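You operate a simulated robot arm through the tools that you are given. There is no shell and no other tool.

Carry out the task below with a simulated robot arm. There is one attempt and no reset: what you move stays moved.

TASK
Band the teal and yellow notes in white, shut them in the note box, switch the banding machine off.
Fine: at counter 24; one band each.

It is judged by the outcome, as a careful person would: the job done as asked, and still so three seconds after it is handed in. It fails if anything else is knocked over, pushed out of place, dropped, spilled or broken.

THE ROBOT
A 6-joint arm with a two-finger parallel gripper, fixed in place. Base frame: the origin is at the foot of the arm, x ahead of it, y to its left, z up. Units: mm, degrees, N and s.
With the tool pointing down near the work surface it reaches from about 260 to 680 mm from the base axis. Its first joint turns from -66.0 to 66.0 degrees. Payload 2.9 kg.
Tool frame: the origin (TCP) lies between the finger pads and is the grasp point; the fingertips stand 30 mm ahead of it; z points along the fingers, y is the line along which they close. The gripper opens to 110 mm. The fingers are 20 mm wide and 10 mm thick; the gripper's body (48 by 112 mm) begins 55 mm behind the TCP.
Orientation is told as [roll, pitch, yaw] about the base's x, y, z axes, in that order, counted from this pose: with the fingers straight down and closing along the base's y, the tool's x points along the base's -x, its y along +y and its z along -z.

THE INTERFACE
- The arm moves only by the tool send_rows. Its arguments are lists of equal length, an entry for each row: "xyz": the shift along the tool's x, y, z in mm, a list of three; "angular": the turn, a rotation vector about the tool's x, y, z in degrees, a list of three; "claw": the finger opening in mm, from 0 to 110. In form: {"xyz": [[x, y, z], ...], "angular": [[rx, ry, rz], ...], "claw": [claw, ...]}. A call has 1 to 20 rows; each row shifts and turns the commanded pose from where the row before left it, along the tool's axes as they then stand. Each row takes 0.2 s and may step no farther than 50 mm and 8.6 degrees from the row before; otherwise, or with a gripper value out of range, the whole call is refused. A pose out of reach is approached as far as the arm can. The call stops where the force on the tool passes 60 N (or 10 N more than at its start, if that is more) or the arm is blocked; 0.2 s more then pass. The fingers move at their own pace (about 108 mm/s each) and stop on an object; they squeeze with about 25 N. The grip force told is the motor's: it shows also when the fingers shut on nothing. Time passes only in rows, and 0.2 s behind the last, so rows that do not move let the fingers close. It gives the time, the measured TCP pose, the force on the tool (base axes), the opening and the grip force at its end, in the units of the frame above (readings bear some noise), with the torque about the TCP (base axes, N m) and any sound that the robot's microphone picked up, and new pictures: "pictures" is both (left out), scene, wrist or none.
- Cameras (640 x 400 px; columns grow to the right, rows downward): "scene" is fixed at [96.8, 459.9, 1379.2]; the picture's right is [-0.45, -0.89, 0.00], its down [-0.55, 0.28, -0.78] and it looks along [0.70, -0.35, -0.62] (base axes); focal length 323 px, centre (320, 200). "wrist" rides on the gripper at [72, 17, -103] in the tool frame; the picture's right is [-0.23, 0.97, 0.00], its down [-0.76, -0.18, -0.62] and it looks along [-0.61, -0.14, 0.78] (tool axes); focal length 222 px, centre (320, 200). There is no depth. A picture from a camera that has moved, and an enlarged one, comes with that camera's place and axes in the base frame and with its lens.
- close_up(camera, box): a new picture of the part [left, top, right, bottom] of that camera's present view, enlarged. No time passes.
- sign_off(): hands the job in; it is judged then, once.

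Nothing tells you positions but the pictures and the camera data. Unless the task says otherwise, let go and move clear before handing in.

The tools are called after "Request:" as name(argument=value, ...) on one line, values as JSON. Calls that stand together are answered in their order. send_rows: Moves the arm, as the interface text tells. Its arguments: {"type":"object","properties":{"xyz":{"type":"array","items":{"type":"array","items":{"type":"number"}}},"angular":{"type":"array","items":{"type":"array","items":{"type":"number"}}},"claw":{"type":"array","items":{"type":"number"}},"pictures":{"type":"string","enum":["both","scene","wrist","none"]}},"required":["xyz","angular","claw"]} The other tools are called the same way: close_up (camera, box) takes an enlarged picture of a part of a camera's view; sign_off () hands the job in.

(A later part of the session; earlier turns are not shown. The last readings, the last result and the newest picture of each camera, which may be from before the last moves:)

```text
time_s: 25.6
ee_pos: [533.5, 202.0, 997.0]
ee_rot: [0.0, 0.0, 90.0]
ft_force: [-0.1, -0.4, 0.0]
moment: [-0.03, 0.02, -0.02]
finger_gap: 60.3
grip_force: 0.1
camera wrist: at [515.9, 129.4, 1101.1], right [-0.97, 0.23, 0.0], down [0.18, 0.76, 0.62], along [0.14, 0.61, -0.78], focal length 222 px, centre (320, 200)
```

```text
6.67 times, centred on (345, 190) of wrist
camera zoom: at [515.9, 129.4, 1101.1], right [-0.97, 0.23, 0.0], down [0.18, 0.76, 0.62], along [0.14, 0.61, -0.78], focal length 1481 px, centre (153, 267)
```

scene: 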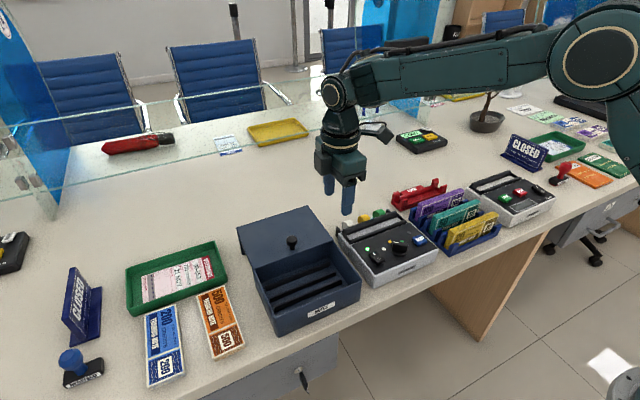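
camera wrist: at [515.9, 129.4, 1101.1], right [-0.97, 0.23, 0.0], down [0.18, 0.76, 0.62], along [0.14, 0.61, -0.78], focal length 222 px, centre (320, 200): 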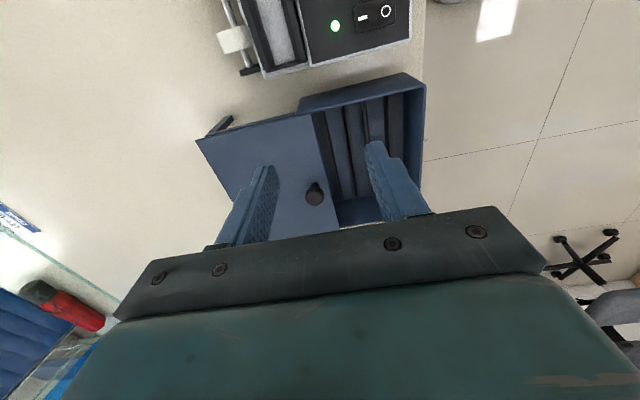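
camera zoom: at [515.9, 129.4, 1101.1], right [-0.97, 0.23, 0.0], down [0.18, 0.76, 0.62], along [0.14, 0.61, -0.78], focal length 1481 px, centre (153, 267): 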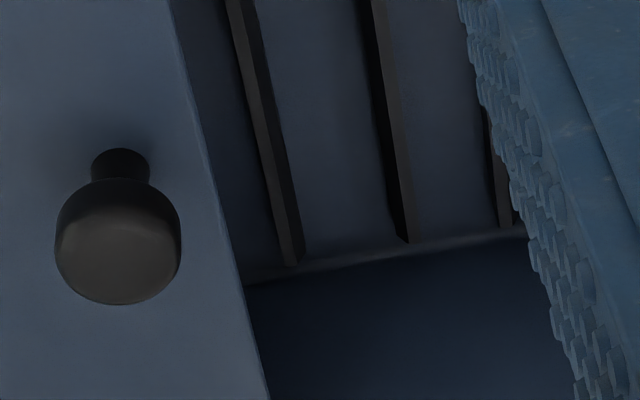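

The lid's front edge is now near x ≈ 540 and the slots centre near x ≈ 466 and ≈ 519, enough for both bundles. Now I go above the teal bundle at about (508, −142) with the fingers at 44 mm.

Request:
send_rows(xyz=[[43, 3.2, 4.6], [43, 3.2, 4.6], [43, 3.2, 4.6], [43, 3.2, 4.6], [43, 3.2, 4.6], [43, 3.2, 4.6], [43, 3.2, 4.6], [43, 3.2, 4.6], [0, 0, 0], [0, 0, 0]], angular=[[0, 0, 0], [0, 0, 0], [0, 0, 0], [0, 0, 0], [0, 0, 0], [0, 0, 0], [0, 0, 0], [0, 0, 0], [0, 0, 0], [0, 0, 0]], claw=[44, 44, 44, 44, 44, 44, 44, 44, 44, 44])

Request:
close_up(camera="scene", box=[400, 150, 520, 260])

Request:
close_up(camera="wrist", box=[180, 50, 460, 240])

```text
time_s: 27.8
ee_pos: [507.0, -138.9, 959.6]
ee_rot: [0.0, 0.0, 90.0]
ft_force: [-0.7, 0.7, 0.0]
moment: [0.0, 0.02, -0.03]
finger_gap: 44.2
grip_force: 0.2
camera wrist: at [489.2, -211.1, 1063.7], right [-0.97, 0.23, 0.0], down [0.18, 0.76, 0.62], along [0.14, 0.61, -0.78], focal length 222 px, centre (320, 200)
```

scene: 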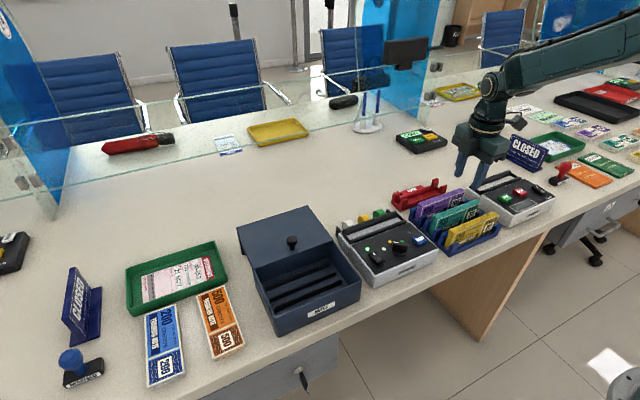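
wrist: 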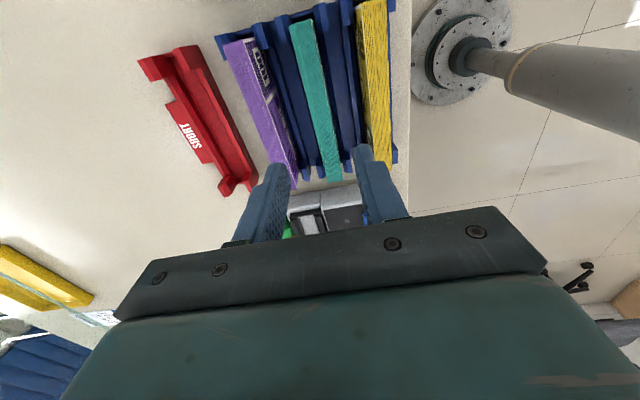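

```text
3.64 times, centred on (460, 205) of scene
camera zoom: at [96.8, 459.9, 1379.2], right [-0.45, -0.89, 0.0], down [-0.55, 0.28, -0.78], along [0.7, -0.35, -0.62], focal length 1174 px, centre (-189, 182)
```

zoom: 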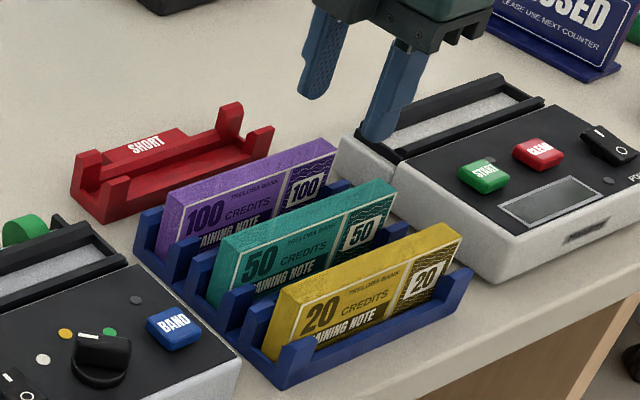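

```text
2.11 times, centred on (320, 145) of wrist
camera zoom: at [489.2, -211.1, 1063.7], right [-0.97, 0.23, 0.0], down [0.18, 0.76, 0.62], along [0.14, 0.61, -0.78], focal length 468 px, centre (320, 316)
```

zoom: 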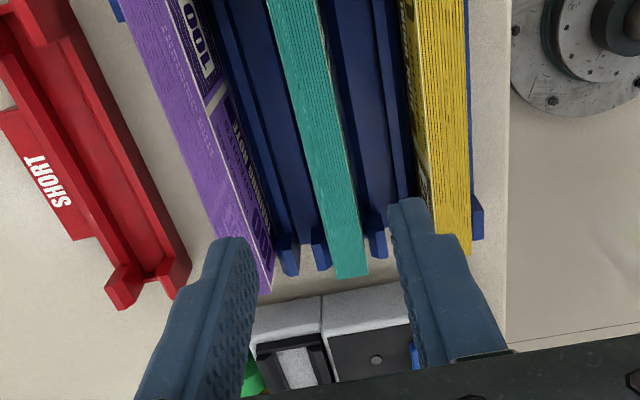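

The teal bundle is directly below between the fingers. I'll correct by a few mm, descend most of the way and check clearance.

Request:
send_rows(xyz=[[3, -1, 30], [0, 0, 35], [0, 0, 20], [0, 0, 0]], angular=[[0, 0, 0], [0, 0, 0], [0, 0, 0], [0, 0, 0]], claw=[44, 44, 44, 44], pictures="none")

Request:
close_up(camera="scene", box=[400, 150, 520, 260])

Request:
close_up(camera="wrist", box=[180, 0, 460, 240])

```text
time_s: 28.8
ee_pos: [507.5, -142.7, 873.9]
ee_rot: [0.0, -0.1, 90.0]
ft_force: [0.1, -0.2, -0.1]
moment: [0.0, 0.01, -0.04]
finger_gap: 44.1
grip_force: 0.1
```

```text
3.64 times, centred on (460, 205) of scene
camera zoom: at [96.8, 459.9, 1379.2], right [-0.45, -0.89, 0.0], down [-0.55, 0.28, -0.78], along [0.7, -0.35, -0.62], focal length 1174 px, centre (-189, 182)
```

zoom: 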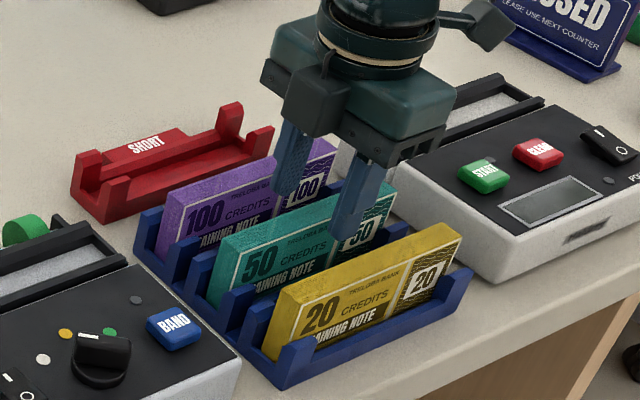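

```text
1.67 times, centred on (320, 120) of wrist
camera zoom: at [490.5, -215.3, 977.6], right [-0.97, 0.23, 0.0], down [0.18, 0.76, 0.62], along [0.14, 0.61, -0.78], focal length 370 px, centre (320, 333)
```

zoom: 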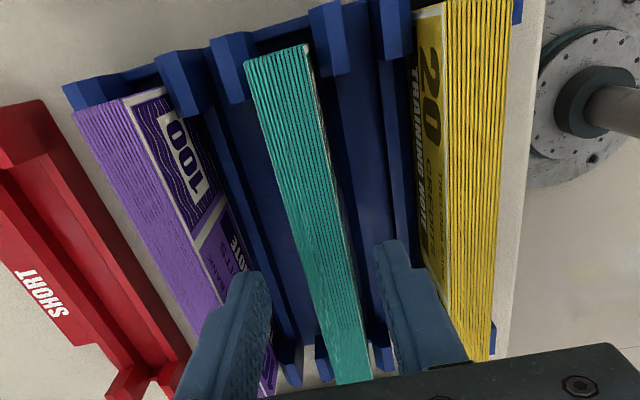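

The fingers straddle the teal bundle with clear gaps to its neighbours. I'll descend the last 32 mm and close.

Request:
send_rows(xyz=[[0, 0, 16], [0, 0, 16], [0, 0, 0], [0, 0, 0], [0, 0, 0], [0, 0, 0]], angular=[[0, 0, 0], [0, 0, 0], [0, 0, 0], [0, 0, 0], [0, 0, 0], [0, 0, 0]], claw=[44, 44, 44, 30, 10, 10], pictures="none")

Request:
close_up(camera="scene", box=[400, 150, 520, 260])

Request:
close_up(camera="wrist", box=[180, 0, 460, 240])

```text
time_s: 30.2
ee_pos: [507.6, -141.6, 842.8]
ee_rot: [0.0, 0.0, 90.0]
ft_force: [-0.7, -0.4, 0.5]
moment: [-0.02, 0.1, -0.02]
finger_gap: 17.6
grip_force: 24.9
```

```text
3.64 times, centred on (460, 205) of scene
camera zoom: at [96.7, 459.9, 1379.2], right [-0.45, -0.89, 0.0], down [-0.55, 0.28, -0.78], along [0.7, -0.35, -0.62], focal length 1174 px, centre (-189, 182)
```

zoom: 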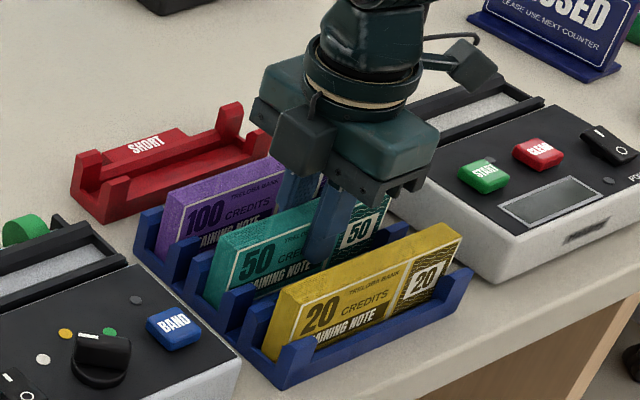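

```text
1.67 times, centred on (320, 120) of wrist
camera zoom: at [489.8, -214.7, 946.5], right [-0.97, 0.23, 0.0], down [0.18, 0.76, 0.62], along [0.14, 0.61, -0.78], focal length 370 px, centre (320, 333)
```

zoom: 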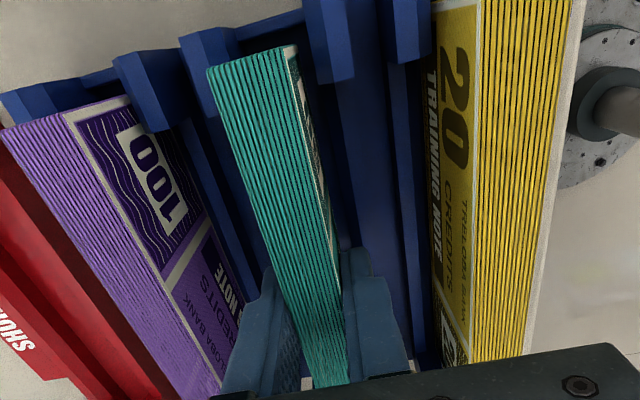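

The teal bundle is gripped (gap 17.6 mm). Lifting straight up.

Request:
send_rows(xyz=[[0, 0, -8], [0, 0, -16], [0, 0, -22], [0, 0, -22], [0, 0, -22], [0, 0, -22], [0, 0, 0]], angular=[[0, 0, 0], [0, 0, 0], [0, 0, 0], [0, 0, 0], [0, 0, 0], [0, 0, 0], [0, 0, 0]], claw=[10, 10, 10, 10, 10, 10, 10])

Request:
close_up(camera="scene", box=[390, 120, 520, 260])

Request:
close_up(camera="wrist", box=[180, 0, 460, 240])

```text
time_s: 31.8
ee_pos: [509.2, -141.6, 954.9]
ee_rot: [0.0, -0.1, 90.1]
ft_force: [-0.1, 0.0, -1.8]
moment: [-0.01, -0.02, -0.01]
finger_gap: 17.8
grip_force: 24.8
camera wrist: at [491.5, -214.9, 1059.2], right [-0.97, 0.23, 0.0], down [0.18, 0.76, 0.62], along [0.14, 0.61, -0.78], focal length 222 px, centre (320, 200)
```

scene: 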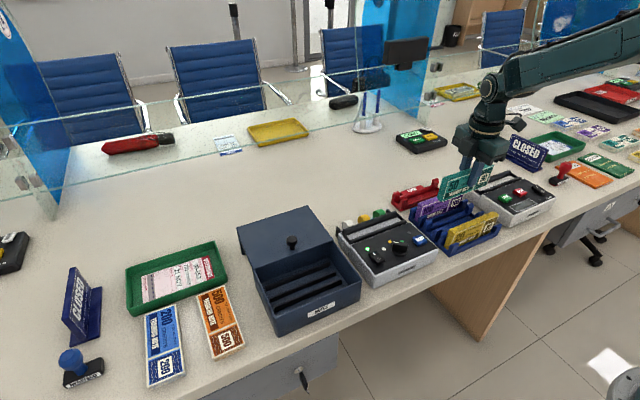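
wrist: 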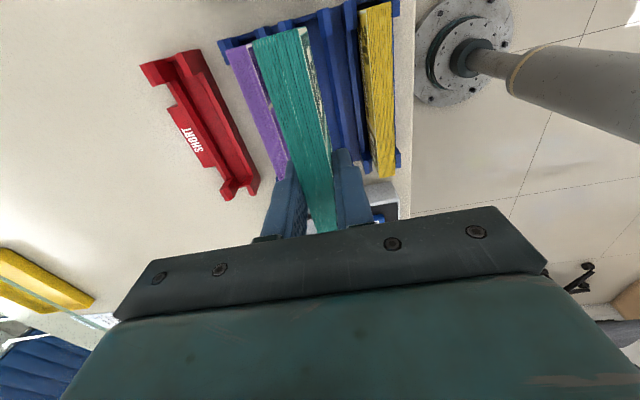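

```text
2.86 times, centred on (455, 190) of scene
camera zoom: at [96.8, 459.9, 1379.2], right [-0.45, -0.89, 0.0], down [-0.55, 0.28, -0.78], along [0.7, -0.35, -0.62], focal length 922 px, centre (-66, 229)
```

zoom: 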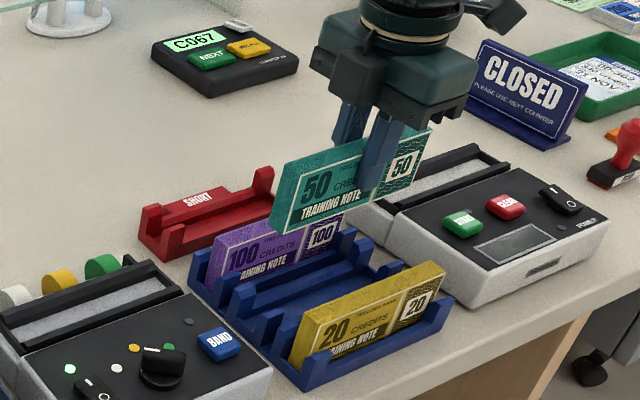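

```text
1.67 times, centred on (320, 120) of wrist
camera zoom: at [491.5, -214.9, 1059.2], right [-0.97, 0.23, 0.0], down [0.18, 0.76, 0.62], along [0.14, 0.61, -0.78], focal length 370 px, centre (320, 333)
```

zoom: 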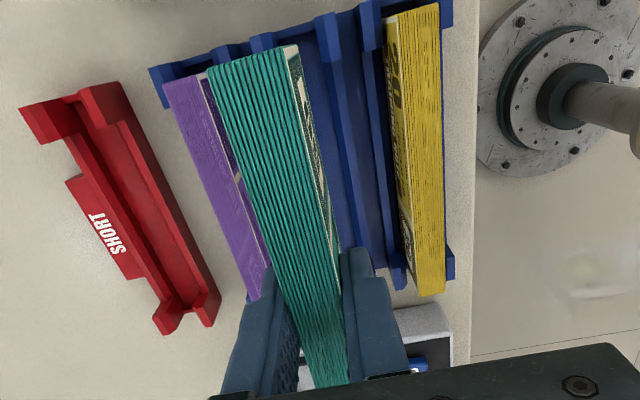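

The bundle is level and clear of the rack. Now I carry it across to above the banding trough at about (561, 75).

Request:
send_rows(xyz=[[-31, -7.5, 0], [-31, -7.5, 0], [-31, -7.5, 0], [-31, -7.5, 0], [-31, -7.5, 0], [-31, -7.5, 0], [-31, -7.5, 0], [0, 0, 0], [0, 0, 0]], angular=[[0, 0, 0], [0, 0, 0], [0, 0, 0], [0, 0, 0], [0, 0, 0], [0, 0, 0], [0, 0, 0], [0, 0, 0], [0, 0, 0]], claw=[10, 10, 10, 10, 10, 10, 10, 10, 10])

Request:
close_up(camera="scene", box=[320, 150, 440, 280])

Request:
close_up(camera="wrist", box=[180, 0, 460, 240])

```text
time_s: 33.8
ee_pos: [559.8, 73.8, 954.7]
ee_rot: [0.0, -0.1, 90.0]
ft_force: [-0.2, -0.3, -0.5]
moment: [0.02, -0.01, -0.01]
finger_gap: 17.7
grip_force: 25.1
camera wrist: at [542.5, 0.7, 1059.2], right [-0.97, 0.23, 0.0], down [0.18, 0.76, 0.62], along [0.14, 0.61, -0.78], focal length 222 px, centre (320, 200)
```

scene: 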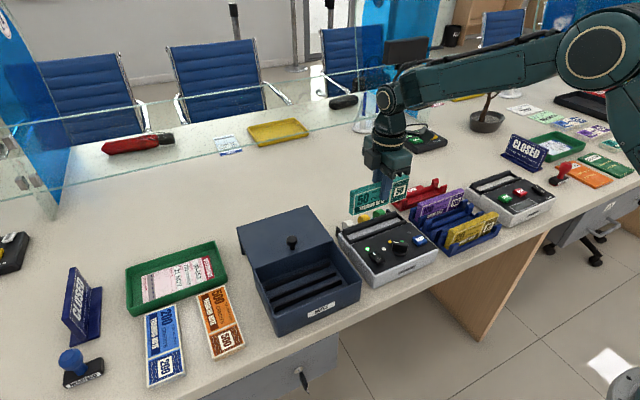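
wrist: 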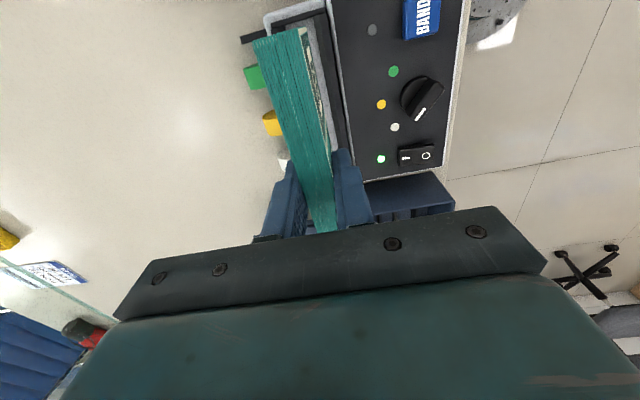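

```text
3.08 times, centred on (380, 215) of scene
camera zoom: at [96.8, 459.9, 1379.2], right [-0.45, -0.89, 0.0], down [-0.55, 0.28, -0.78], along [0.7, -0.35, -0.62], focal length 993 px, centre (135, 154)
```

zoom: 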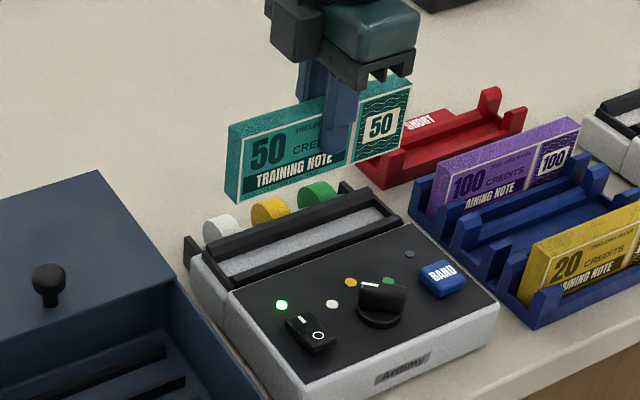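

```text
1.67 times, centred on (320, 120) of wrist
camera zoom: at [542.5, 0.7, 1059.2], right [-0.97, 0.23, 0.0], down [0.18, 0.76, 0.62], along [0.14, 0.61, -0.78], focal length 370 px, centre (320, 333)
```

zoom: 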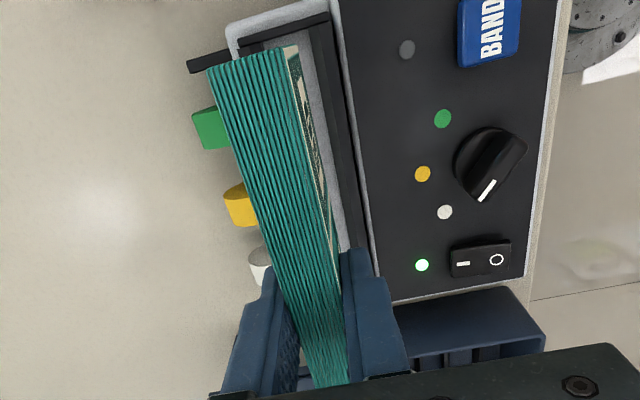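

It's above the trough. I'll descend 48 mm so the bundle's bottom is just above the rails, then check alignment.

Request:
send_rows(xyz=[[0, 0, 16], [0, 0, 16], [0, 0, 16], [0, 0, 0], [0, 0, 0]], angular=[[0, 0, 0], [0, 0, 0], [0, 0, 0], [0, 0, 0], [0, 0, 0]], claw=[10, 10, 10, 10, 10], pictures="none")

Request:
close_up(camera="scene", box=[335, 175, 425, 255])

Request:
close_up(camera="scene", box=[335, 205, 375, 250])

Request:
close_up(camera="scene", box=[375, 190, 425, 235])

Request:
close_up(camera="wrist", box=[220, 0, 380, 120])

```text
time_s: 35.0
ee_pos: [560.1, 74.1, 906.2]
ee_rot: [0.0, 0.0, 89.9]
ft_force: [1.2, -0.3, -1.1]
moment: [0.01, -0.02, 0.02]
finger_gap: 17.5
grip_force: 24.4
```

```text
5.00 times, centred on (380, 215) of scene
camera zoom: at [96.8, 459.9, 1379.2], right [-0.45, -0.89, 0.0], down [-0.55, 0.28, -0.78], along [0.7, -0.35, -0.62], focal length 1614 px, centre (20, 125)
```

zoom: 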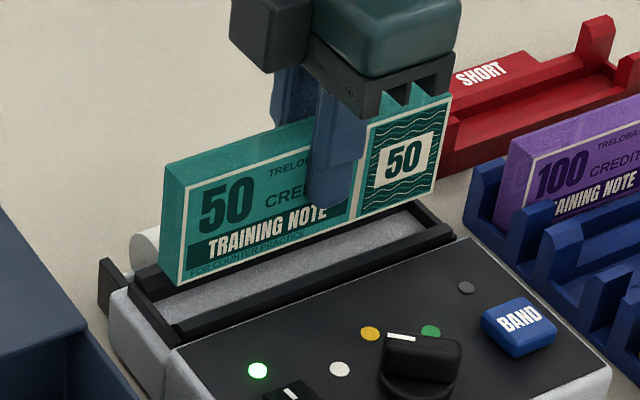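

```text
8.89 times, centred on (355, 228) of scene
camera zoom: at [96.8, 459.9, 1379.2], right [-0.45, -0.89, 0.0], down [-0.55, 0.28, -0.78], along [0.7, -0.35, -0.62], focal length 2870 px, centre (9, -44)
```

zoom: 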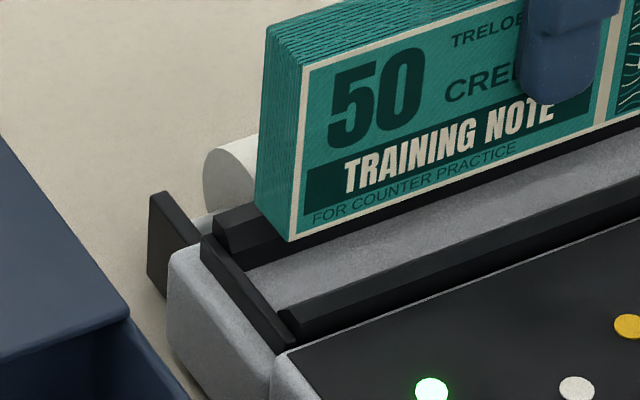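

```text
8.89 times, centred on (400, 212) of scene
camera zoom: at [96.8, 459.9, 1379.2], right [-0.45, -0.89, 0.0], down [-0.55, 0.28, -0.78], along [0.7, -0.35, -0.62], focal length 2870 px, centre (-391, 89)
```

zoom: 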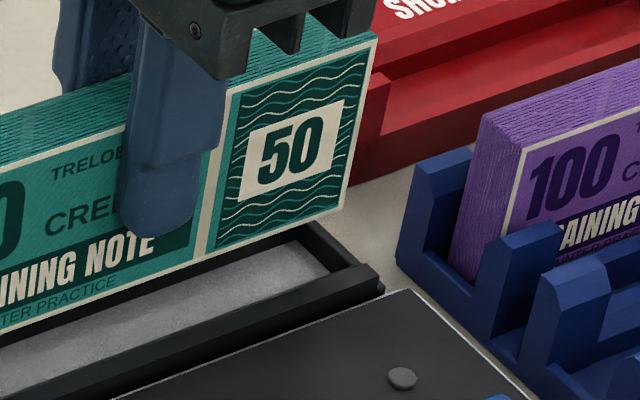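

```text
3.33 times, centred on (300, 60) of wrist
camera zoom: at [542.6, 0.9, 1010.4], right [-0.97, 0.23, 0.0], down [0.18, 0.76, 0.62], along [0.14, 0.61, -0.78], focal length 740 px, centre (387, 667)
```

zoom: 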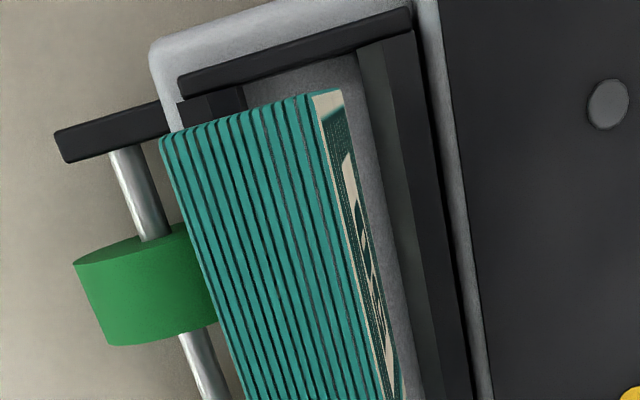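

The bundle is aligned: about y 1–150 and x 551.6–569 over the trough's y −4…153 and x 549–572. Lowering it in with small steps.

Request:
send_rows(xyz=[[0, 0, 6], [0, 0, 6], [0, 0, 4], [0, 0, 3], [0, 0, 3], [0, 0, 2]], angular=[[0, 0, 0], [0, 0, 0], [0, 0, 0], [0, 0, 0], [0, 0, 0], [0, 0, 0]], claw=[10, 10, 10, 10, 10, 10], pictures="none")

Request:
close_up(camera="scene", box=[335, 175, 425, 255])

Request:
close_up(camera="wrist", box=[220, 0, 380, 120])

```text
time_s: 36.4
ee_pos: [560.5, 73.4, 883.3]
ee_rot: [-0.1, 0.0, 89.9]
ft_force: [0.5, -0.2, -2.7]
moment: [0.03, 0.0, 0.02]
finger_gap: 17.5
grip_force: 24.6
```

```text
5.00 times, centred on (380, 215) of scene
camera zoom: at [96.8, 459.9, 1379.2], right [-0.45, -0.89, 0.0], down [-0.55, 0.28, -0.78], along [0.7, -0.35, -0.62], focal length 1614 px, centre (20, 125)
```

zoom: 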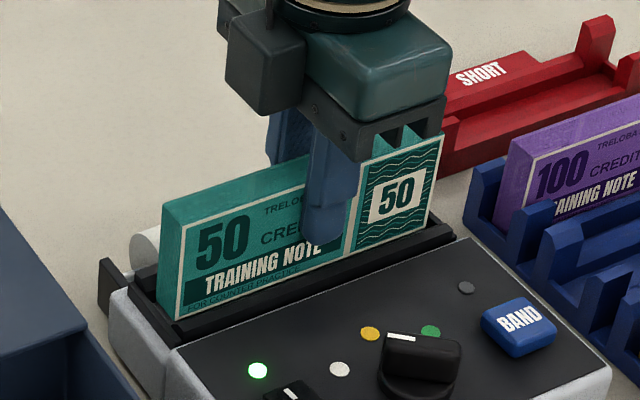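

```text
3.33 times, centred on (300, 60) of wrist
camera zoom: at [542.8, 0.6, 986.8], right [-0.97, 0.23, 0.0], down [0.18, 0.76, 0.62], along [0.14, 0.61, -0.78], focal length 740 px, centre (387, 667)
```

zoom: 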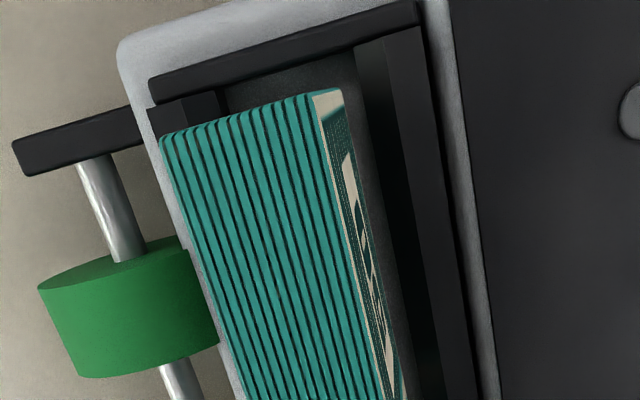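

It's entering the trough cleanly. A few more mm down to the floor, watching the force.

Request:
send_rows(xyz=[[0, 0, 1.5], [0, 0, 1.5], [0, 0, 1]], angular=[[0, 0, 0], [0, 0, 0], [0, 0, 0]], claw=[10, 10, 10], pictures="none")

Request:
send_rows(xyz=[[0, 0, 1], [0, 0, 1]], angular=[[0, 0, 0], [0, 0, 0]], claw=[10, 10], pictures="none")

```text
time_s: 37.2
ee_pos: [559.7, 73.9, 879.0]
ee_rot: [0.1, -0.1, 90.1]
ft_force: [0.7, 0.2, -1.0]
moment: [0.02, 0.02, 0.01]
finger_gap: 17.8
grip_force: 24.0
```

```text
time_s: 37.8
ee_pos: [559.6, 73.2, 877.9]
ee_rot: [0.0, 0.1, 90.0]
ft_force: [-2.6, 0.2, 5.2]
moment: [-0.1, 0.14, -0.03]
finger_gap: 17.5
grip_force: 25.1
```

Contact with the trough floor is felt (+5 N). I'll release with a modest opening and look before rising.

Request:
send_rows(xyz=[[0, 0, 0], [0, 0, 0]], angular=[[0, 0, 0], [0, 0, 0]], claw=[26, 34], pictures="none")

Request:
close_up(camera="scene", box=[335, 175, 425, 255])

Request:
close_up(camera="wrist", box=[200, 0, 420, 240])

```text
time_s: 38.4
ee_pos: [559.6, 73.8, 876.2]
ee_rot: [0.0, 0.0, 90.0]
ft_force: [0.3, 0.6, 0.1]
moment: [-0.02, -0.01, 0.0]
finger_gap: 33.8
grip_force: 0.1
```

```text
5.00 times, centred on (380, 215) of scene
camera zoom: at [96.8, 459.9, 1379.2], right [-0.45, -0.89, 0.0], down [-0.55, 0.28, -0.78], along [0.7, -0.35, -0.62], focal length 1614 px, centre (20, 125)
```

zoom: 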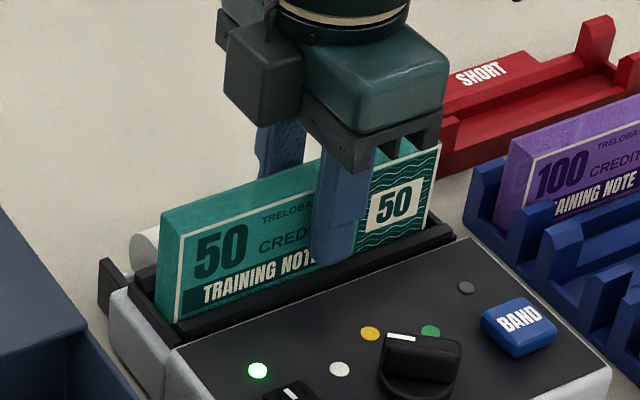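

```text
1.67 times, centred on (310, 120) of wrist
camera zoom: at [542.6, 1.0, 980.6], right [-0.97, 0.23, 0.0], down [0.18, 0.76, 0.62], along [0.14, 0.61, -0.78], focal length 370 px, centre (337, 333)
```

zoom: 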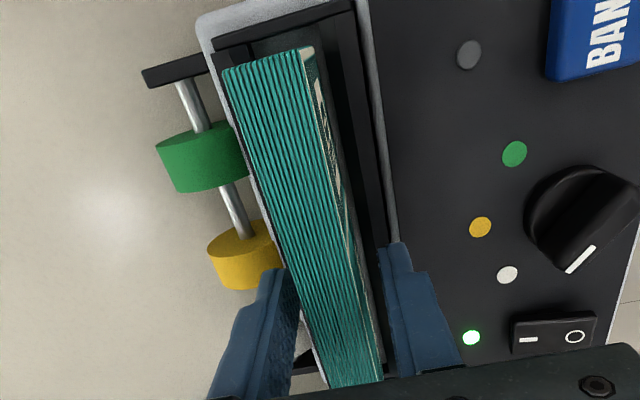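

The bundle stands in the trough. I'll rise straight up, close the fingers and go above the BAND button near (466, 15).

Request:
send_rows(xyz=[[0, 0, -20], [0, 0, -35], [0, 0, -35], [19.7, 31.2, 0], [19.7, 31.2, 0], [19.7, 31.2, 0], [0, 0, 0], [0, 0, 0]], angular=[[0, 0, 0], [0, 0, 0], [0, 0, 0], [0, 0, 0], [0, 0, 0], [0, 0, 0], [0, 0, 0], [0, 0, 0]], claw=[34, 34, 34, 20, 0, 0, 0, 0])

Request:
close_up(camera="scene", box=[335, 175, 445, 275])

Request:
close_up(camera="wrist", box=[180, 0, 460, 240])

```text
time_s: 40.2
ee_pos: [467.4, 14.1, 963.3]
ee_rot: [0.0, 0.1, 90.0]
ft_force: [0.2, 0.2, -0.2]
moment: [0.0, -0.03, 0.01]
finger_gap: 0.2
grip_force: 25.4
camera wrist: at [449.4, -58.5, 1068.1], right [-0.97, 0.23, 0.0], down [0.18, 0.76, 0.62], along [0.14, 0.61, -0.78], focal length 222 px, centre (320, 200)
```

scene: 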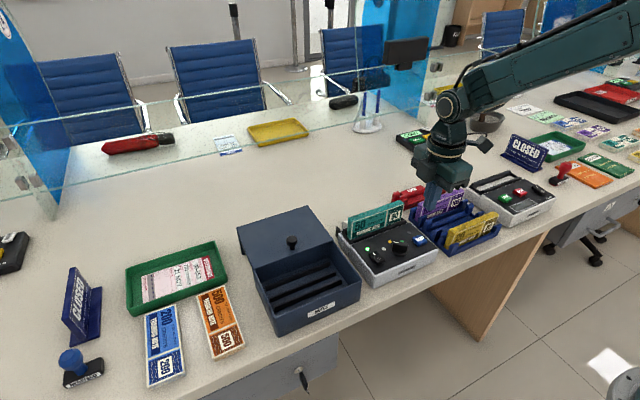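
wrist: 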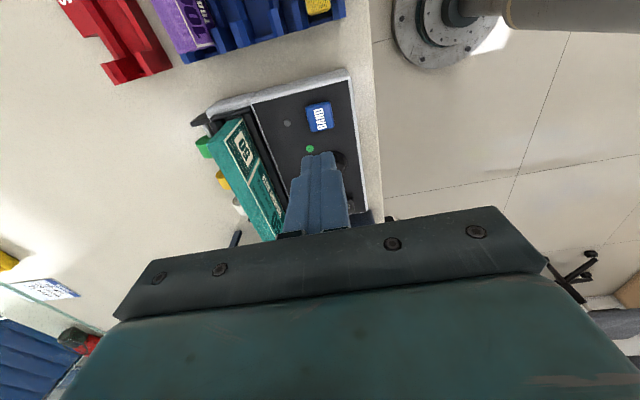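

```text
4.00 times, centred on (390, 225) of scene
camera zoom: at [96.8, 459.9, 1379.2], right [-0.45, -0.89, 0.0], down [-0.55, 0.28, -0.78], along [0.7, -0.35, -0.62], focal length 1291 px, centre (40, 100)
```

zoom: 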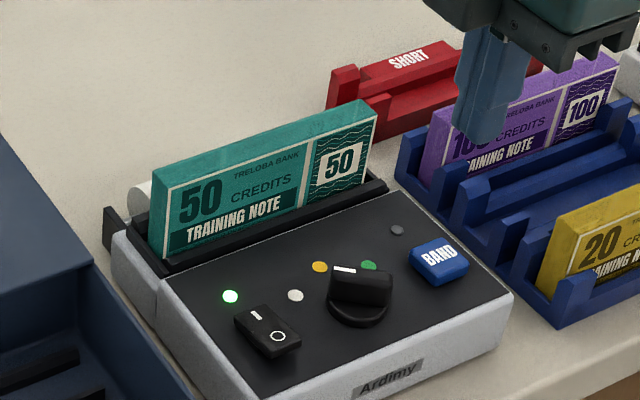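

```text
1.67 times, centred on (320, 120) of wrist
camera zoom: at [449.4, -58.5, 1068.1], right [-0.97, 0.23, 0.0], down [0.18, 0.76, 0.62], along [0.14, 0.61, -0.78], focal length 370 px, centre (320, 333)
```

zoom: 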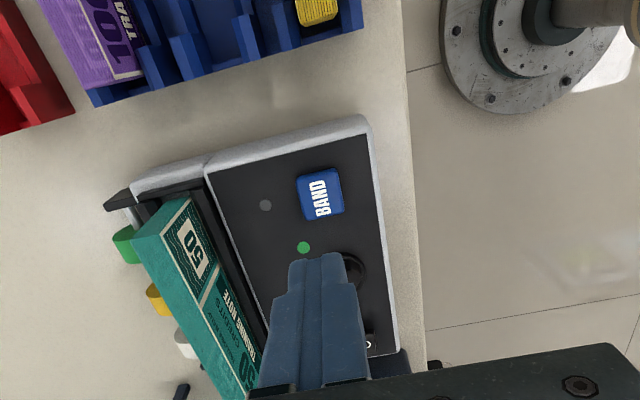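

The teal bundle is seated properly and the fingertip is above BAND. I'll lower to just above the button.

Request:
send_rows(xyz=[[0, 0.8, 40], [0, 0, 35], [0, 0, 11], [0, 0, 0]], angular=[[0, 0, 0], [0, 0, 0], [0, 0, 0], [0, 0, 0]], claw=[0, 0, 0, 0], pictures="none")

Request:
close_up(camera="scene", box=[375, 205, 445, 265])

Request:
close_up(camera="wrist", box=[240, 60, 400, 200])

```text
time_s: 41.2
ee_pos: [465.4, 14.8, 880.3]
ee_rot: [0.0, 0.0, 90.0]
ft_force: [0.2, -0.2, 0.4]
moment: [-0.02, -0.01, -0.03]
finger_gap: 0.0
grip_force: 24.8
```

```text
6.67 times, centred on (410, 235) of scene
camera zoom: at [96.8, 459.9, 1379.2], right [-0.45, -0.89, 0.0], down [-0.55, 0.28, -0.78], along [0.7, -0.35, -0.62], focal length 2152 px, centre (-280, -33)
```

zoom: 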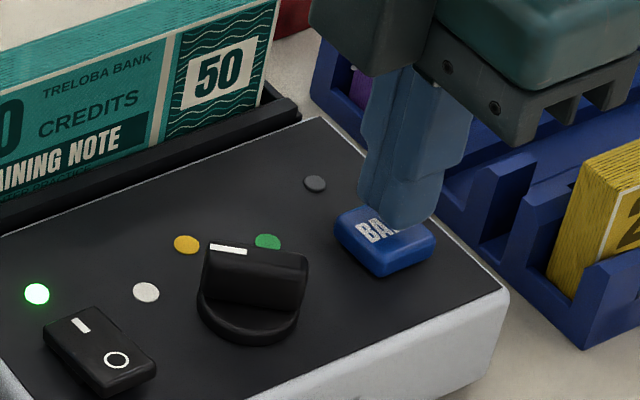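

```text
2.86 times, centred on (320, 130) of wrist
camera zoom: at [448.8, -57.8, 984.3], right [-0.97, 0.23, 0.0], down [0.18, 0.76, 0.62], along [0.14, 0.61, -0.78], focal length 635 px, centre (320, 400)
```

zoom: 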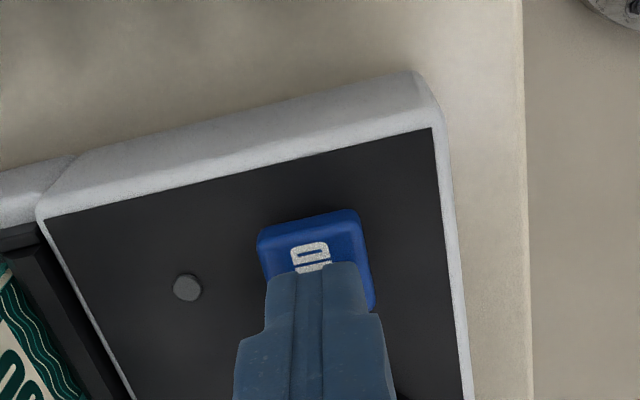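

The fingertip is just above the button. Lowering to light contact.

Request:
send_rows(xyz=[[0, 0, 4], [0, 0, 2], [0, 0, 1]], angular=[[0, 0, 0], [0, 0, 0], [0, 0, 0]], claw=[0, 0, 0], pictures="none")

Request:
send_rows(xyz=[[0, 0, 1], [0, 0, 1]], angular=[[0, 0, 0], [0, 0, 0]], claw=[0, 0], pictures="none")

Request:
close_up(camera="scene", box=[335, 185, 445, 275])

```text
time_s: 42.0
ee_pos: [464.4, 14.5, 873.9]
ee_rot: [0.0, 0.1, 90.1]
ft_force: [0.2, 0.1, 0.5]
moment: [-0.02, -0.04, 0.0]
finger_gap: 0.0
grip_force: 24.9
```

```text
time_s: 42.6
ee_pos: [467.6, 13.8, 872.2]
ee_rot: [0.0, 0.0, 90.0]
ft_force: [0.6, -1.0, 0.8]
moment: [0.0, -0.04, 0.0]
finger_gap: 0.0
grip_force: 25.1
```

```text
4.44 times, centred on (390, 230) of scene
camera zoom: at [96.8, 459.9, 1379.2], right [-0.45, -0.89, 0.0], down [-0.55, 0.28, -0.78], along [0.7, -0.35, -0.62], focal length 1435 px, centre (9, 67)
```

zoom: 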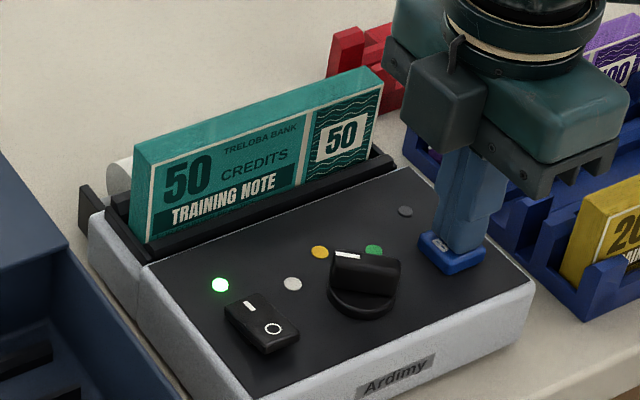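

Nearly in contact with the button. Pressing further in 1 mm steps.

Request:
send_rows(xyz=[[0, 0, 1], [0, 0, 1]], angular=[[0, 0, 0], [0, 0, 0]], claw=[0, 0], pictures="none")

Request:
close_up(camera="scene", box=[335, 185, 445, 275])

```text
time_s: 43.2
ee_pos: [466.1, 14.8, 869.4]
ee_rot: [0.0, 0.0, 90.0]
ft_force: [-0.9, -0.2, 1.0]
moment: [0.0, 0.02, -0.01]
finger_gap: 0.0
grip_force: 24.4
heard: click
```

```text
4.44 times, centred on (390, 230) of scene
camera zoom: at [96.7, 459.9, 1379.2], right [-0.45, -0.89, 0.0], down [-0.55, 0.28, -0.78], along [0.7, -0.35, -0.62], focal length 1435 px, centre (9, 67)
```

zoom: 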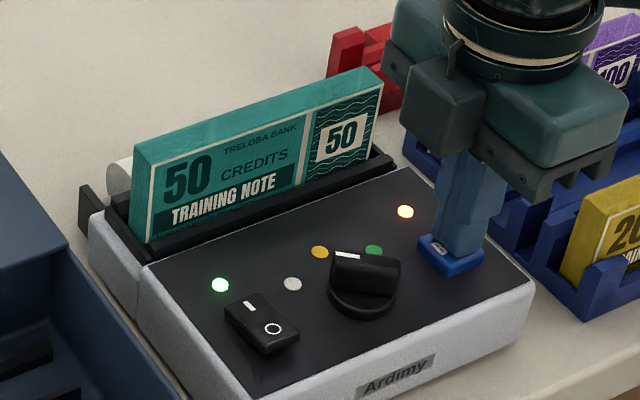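

A click was heard and the amber lamp lit, so banding has started. I'll lift off the button and wait for the lamp to go out.

Request:
send_rows(xyz=[[0, 0, -15], [0, 0, -30], [0, 0, -40], [0, 0, 0], [0, 0, 0], [0, 0, 0]], angular=[[0, 0, 0], [0, 0, 0], [0, 0, 0], [0, 0, 0], [0, 0, 0], [0, 0, 0]], claw=[0, 0, 0, 0, 0, 0], pictures="none")

Request:
close_up(camera="scene", box=[335, 175, 445, 275])

```text
time_s: 44.6
ee_pos: [465.5, 14.0, 954.7]
ee_rot: [0.0, 0.1, 90.0]
ft_force: [0.3, -0.4, -0.2]
moment: [0.01, -0.01, 0.01]
finger_gap: 0.2
grip_force: 25.1
```

```text
4.00 times, centred on (390, 225) of scene
camera zoom: at [96.8, 459.9, 1379.2], right [-0.45, -0.89, 0.0], down [-0.55, 0.28, -0.78], along [0.7, -0.35, -0.62], focal length 1291 px, centre (40, 100)
```

zoom: 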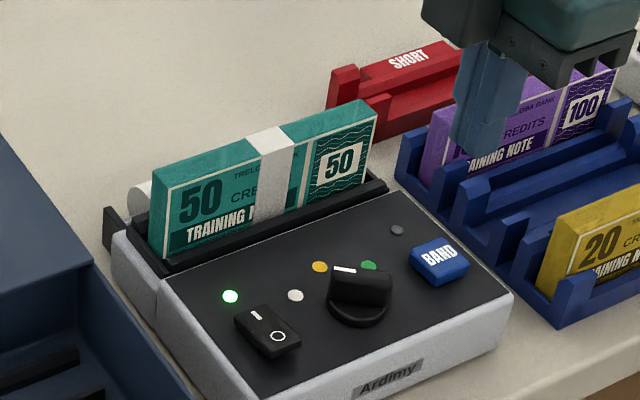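

The teal bundle now carries one white band and the lamp is off. I'll return to the trough, retracing my exact moves, and grip the bundle.

Request:
send_rows(xyz=[[-19.7, -31.5, 0], [-19.7, -31.5, 0], [-19.7, -31.4, 0], [0, 0, 30], [0, 0, 0]], angular=[[0, 0, 0], [0, 0, 0], [0, 0, 0], [0, 0, 0], [0, 0, 0]], claw=[20, 40, 40, 40, 40], pictures="wrist")

Request:
close_up(camera="scene", box=[335, 165, 435, 255])

Request:
close_up(camera="wrist", box=[180, 0, 460, 240])

```text
time_s: 45.8
ee_pos: [560.0, 72.4, 923.1]
ee_rot: [0.0, -0.1, 90.1]
ft_force: [-0.1, 0.6, -0.4]
moment: [0.03, -0.02, 0.03]
finger_gap: 39.9
grip_force: 0.1
camera wrist: at [542.2, 0.9, 1027.6], right [-0.97, 0.23, 0.0], down [0.18, 0.76, 0.62], along [0.14, 0.61, -0.78], focal length 222 px, centre (320, 200)
```

wrist: 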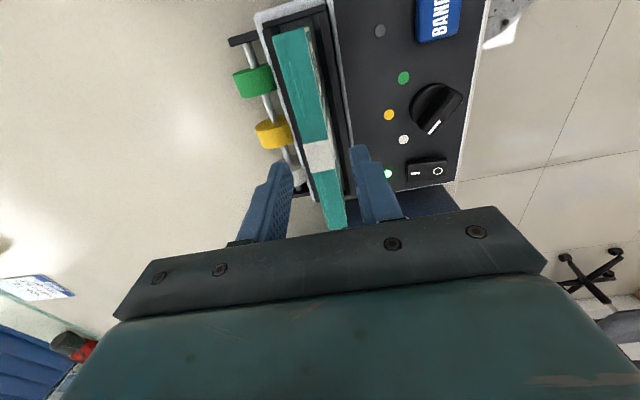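

```text
4.44 times, centred on (385, 210) of scene
camera zoom: at [96.8, 459.9, 1379.2], right [-0.45, -0.89, 0.0], down [-0.55, 0.28, -0.78], along [0.7, -0.35, -0.62], focal length 1435 px, centre (31, 156)
```

zoom: 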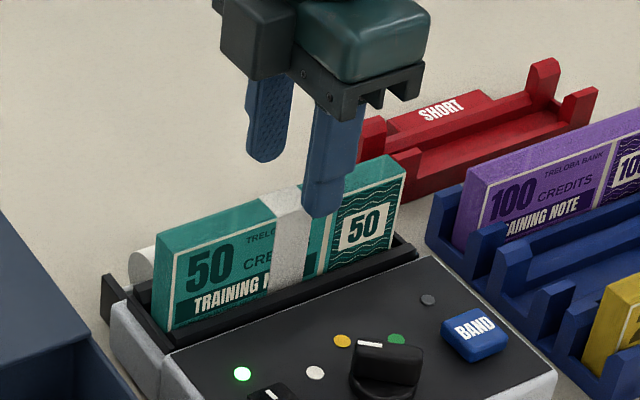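

```text
1.67 times, centred on (320, 120) of wrist
camera zoom: at [542.2, 0.9, 1027.6], right [-0.97, 0.23, 0.0], down [0.18, 0.76, 0.62], along [0.14, 0.61, -0.78], focal length 370 px, centre (320, 333)
```

zoom: 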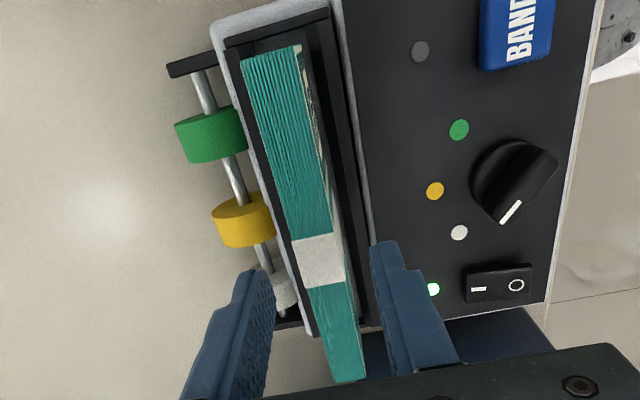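

Fingers straddle the banded bundle. Descending to grip it near its top edge.

Request:
send_rows(xyz=[[0, 0, 16], [0, 0, 16], [0, 0, 12], [0, 0, 0], [0, 0, 0], [0, 0, 0], [0, 0, 0]], angular=[[0, 0, 0], [0, 0, 0], [0, 0, 0], [0, 0, 0], [0, 0, 0], [0, 0, 0], [0, 0, 0]], claw=[40, 40, 40, 40, 25, 10, 10], pictures="none")

Request:
close_up(camera="scene", box=[335, 165, 435, 255])

```text
time_s: 47.4
ee_pos: [561.1, 73.5, 880.3]
ee_rot: [0.0, 0.0, 90.0]
ft_force: [0.1, 0.0, -0.5]
moment: [-0.01, 0.01, -0.02]
finger_gap: 17.8
grip_force: 25.3
```

```text
4.44 times, centred on (385, 210) of scene
camera zoom: at [96.8, 459.9, 1379.2], right [-0.45, -0.89, 0.0], down [-0.55, 0.28, -0.78], along [0.7, -0.35, -0.62], focal length 1435 px, centre (31, 156)
```

zoom: 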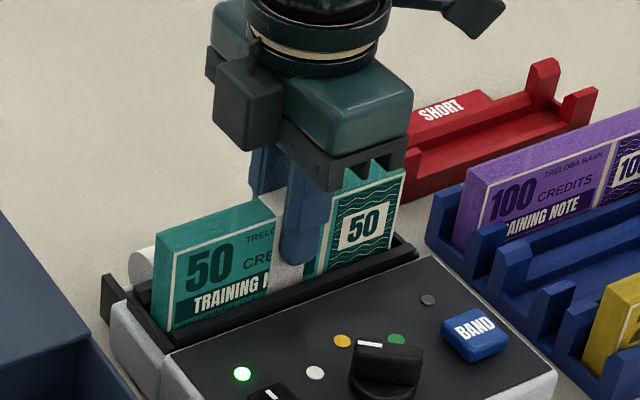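

Gripped again (17.8 mm). Lifting and carrying the bundle to above the box's rear slot at about (518, 292).

Request:
send_rows(xyz=[[0, 0, -8], [0, 0, -16], [0, 0, -25], [0, 0, -25], [0, 0, -26], [-31.1, 6.1, 0], [-31.1, 6.1, 0], [-31.1, 6.1, 0], [-31.1, 6.1, 0], [-31.1, 6.1, 0], [-31.1, 6.1, 0], [-31.2, 6.1, 0], [0, 0, 0], [0, 0, 0]], angular=[[0, 0, 0], [0, 0, 0], [0, 0, 0], [0, 0, 0], [0, 0, 0], [0, 0, 0], [0, 0, 0], [0, 0, 0], [0, 0, 0], [0, 0, 0], [0, 0, 0], [0, 0, 0], [0, 0, 0], [0, 0, 0]], claw=[10, 10, 10, 10, 10, 10, 10, 10, 10, 10, 10, 10, 10, 10])

Request:
close_up(camera="scene", box=[230, 180, 370, 330])

Request:
close_up(camera="wrist", box=[180, 0, 460, 240])

```text
time_s: 50.4
ee_pos: [517.4, 291.7, 980.2]
ee_rot: [0.0, 0.0, 90.0]
ft_force: [0.2, -0.6, -1.3]
moment: [-0.03, -0.02, -0.04]
finger_gap: 17.6
grip_force: 25.1
camera wrist: at [500.2, 219.0, 1084.8], right [-0.97, 0.23, 0.0], down [0.18, 0.76, 0.62], along [0.14, 0.61, -0.78], focal length 222 px, centre (320, 200)
```

scene: 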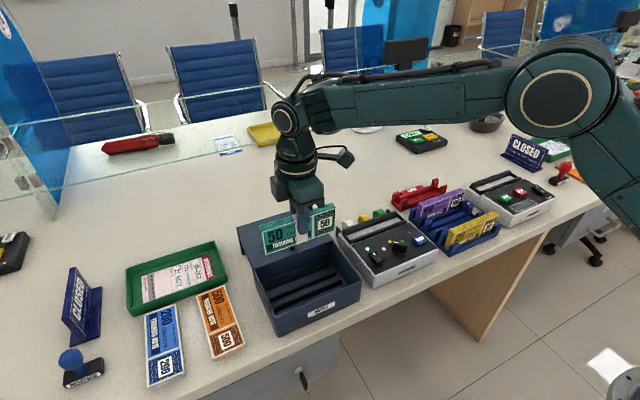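
wrist: 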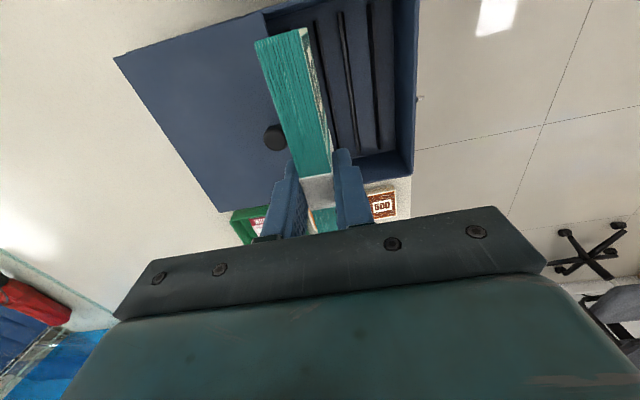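

```text
2.67 times, centred on (300, 255) of scene
camera zoom: at [96.8, 459.9, 1379.2], right [-0.45, -0.89, 0.0], down [-0.55, 0.28, -0.78], along [0.7, -0.35, -0.62], focal length 861 px, centre (373, 53)
```

zoom: 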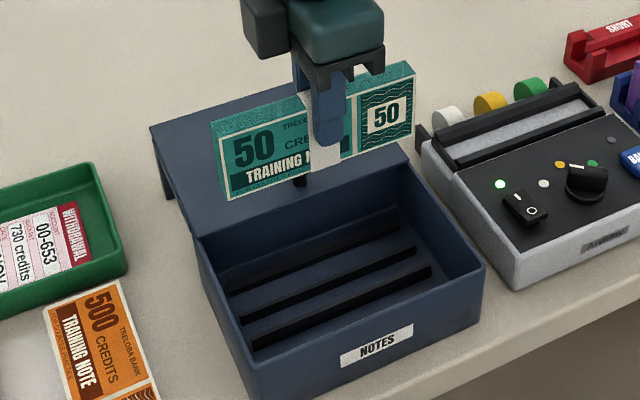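

```text
1.67 times, centred on (320, 120) of wrist
camera zoom: at [500.2, 219.0, 1084.8], right [-0.97, 0.23, 0.0], down [0.18, 0.76, 0.62], along [0.14, 0.61, -0.78], focal length 370 px, centre (320, 333)
```

zoom: 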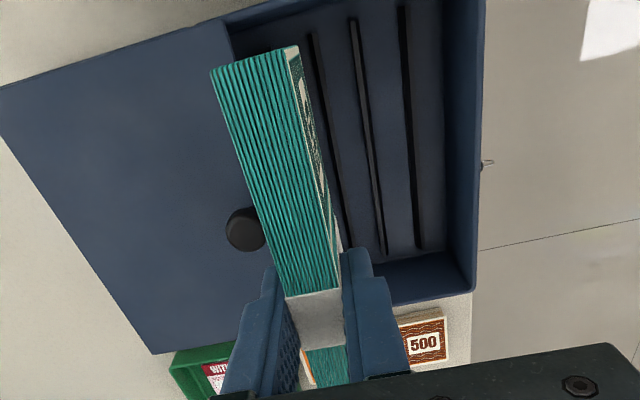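

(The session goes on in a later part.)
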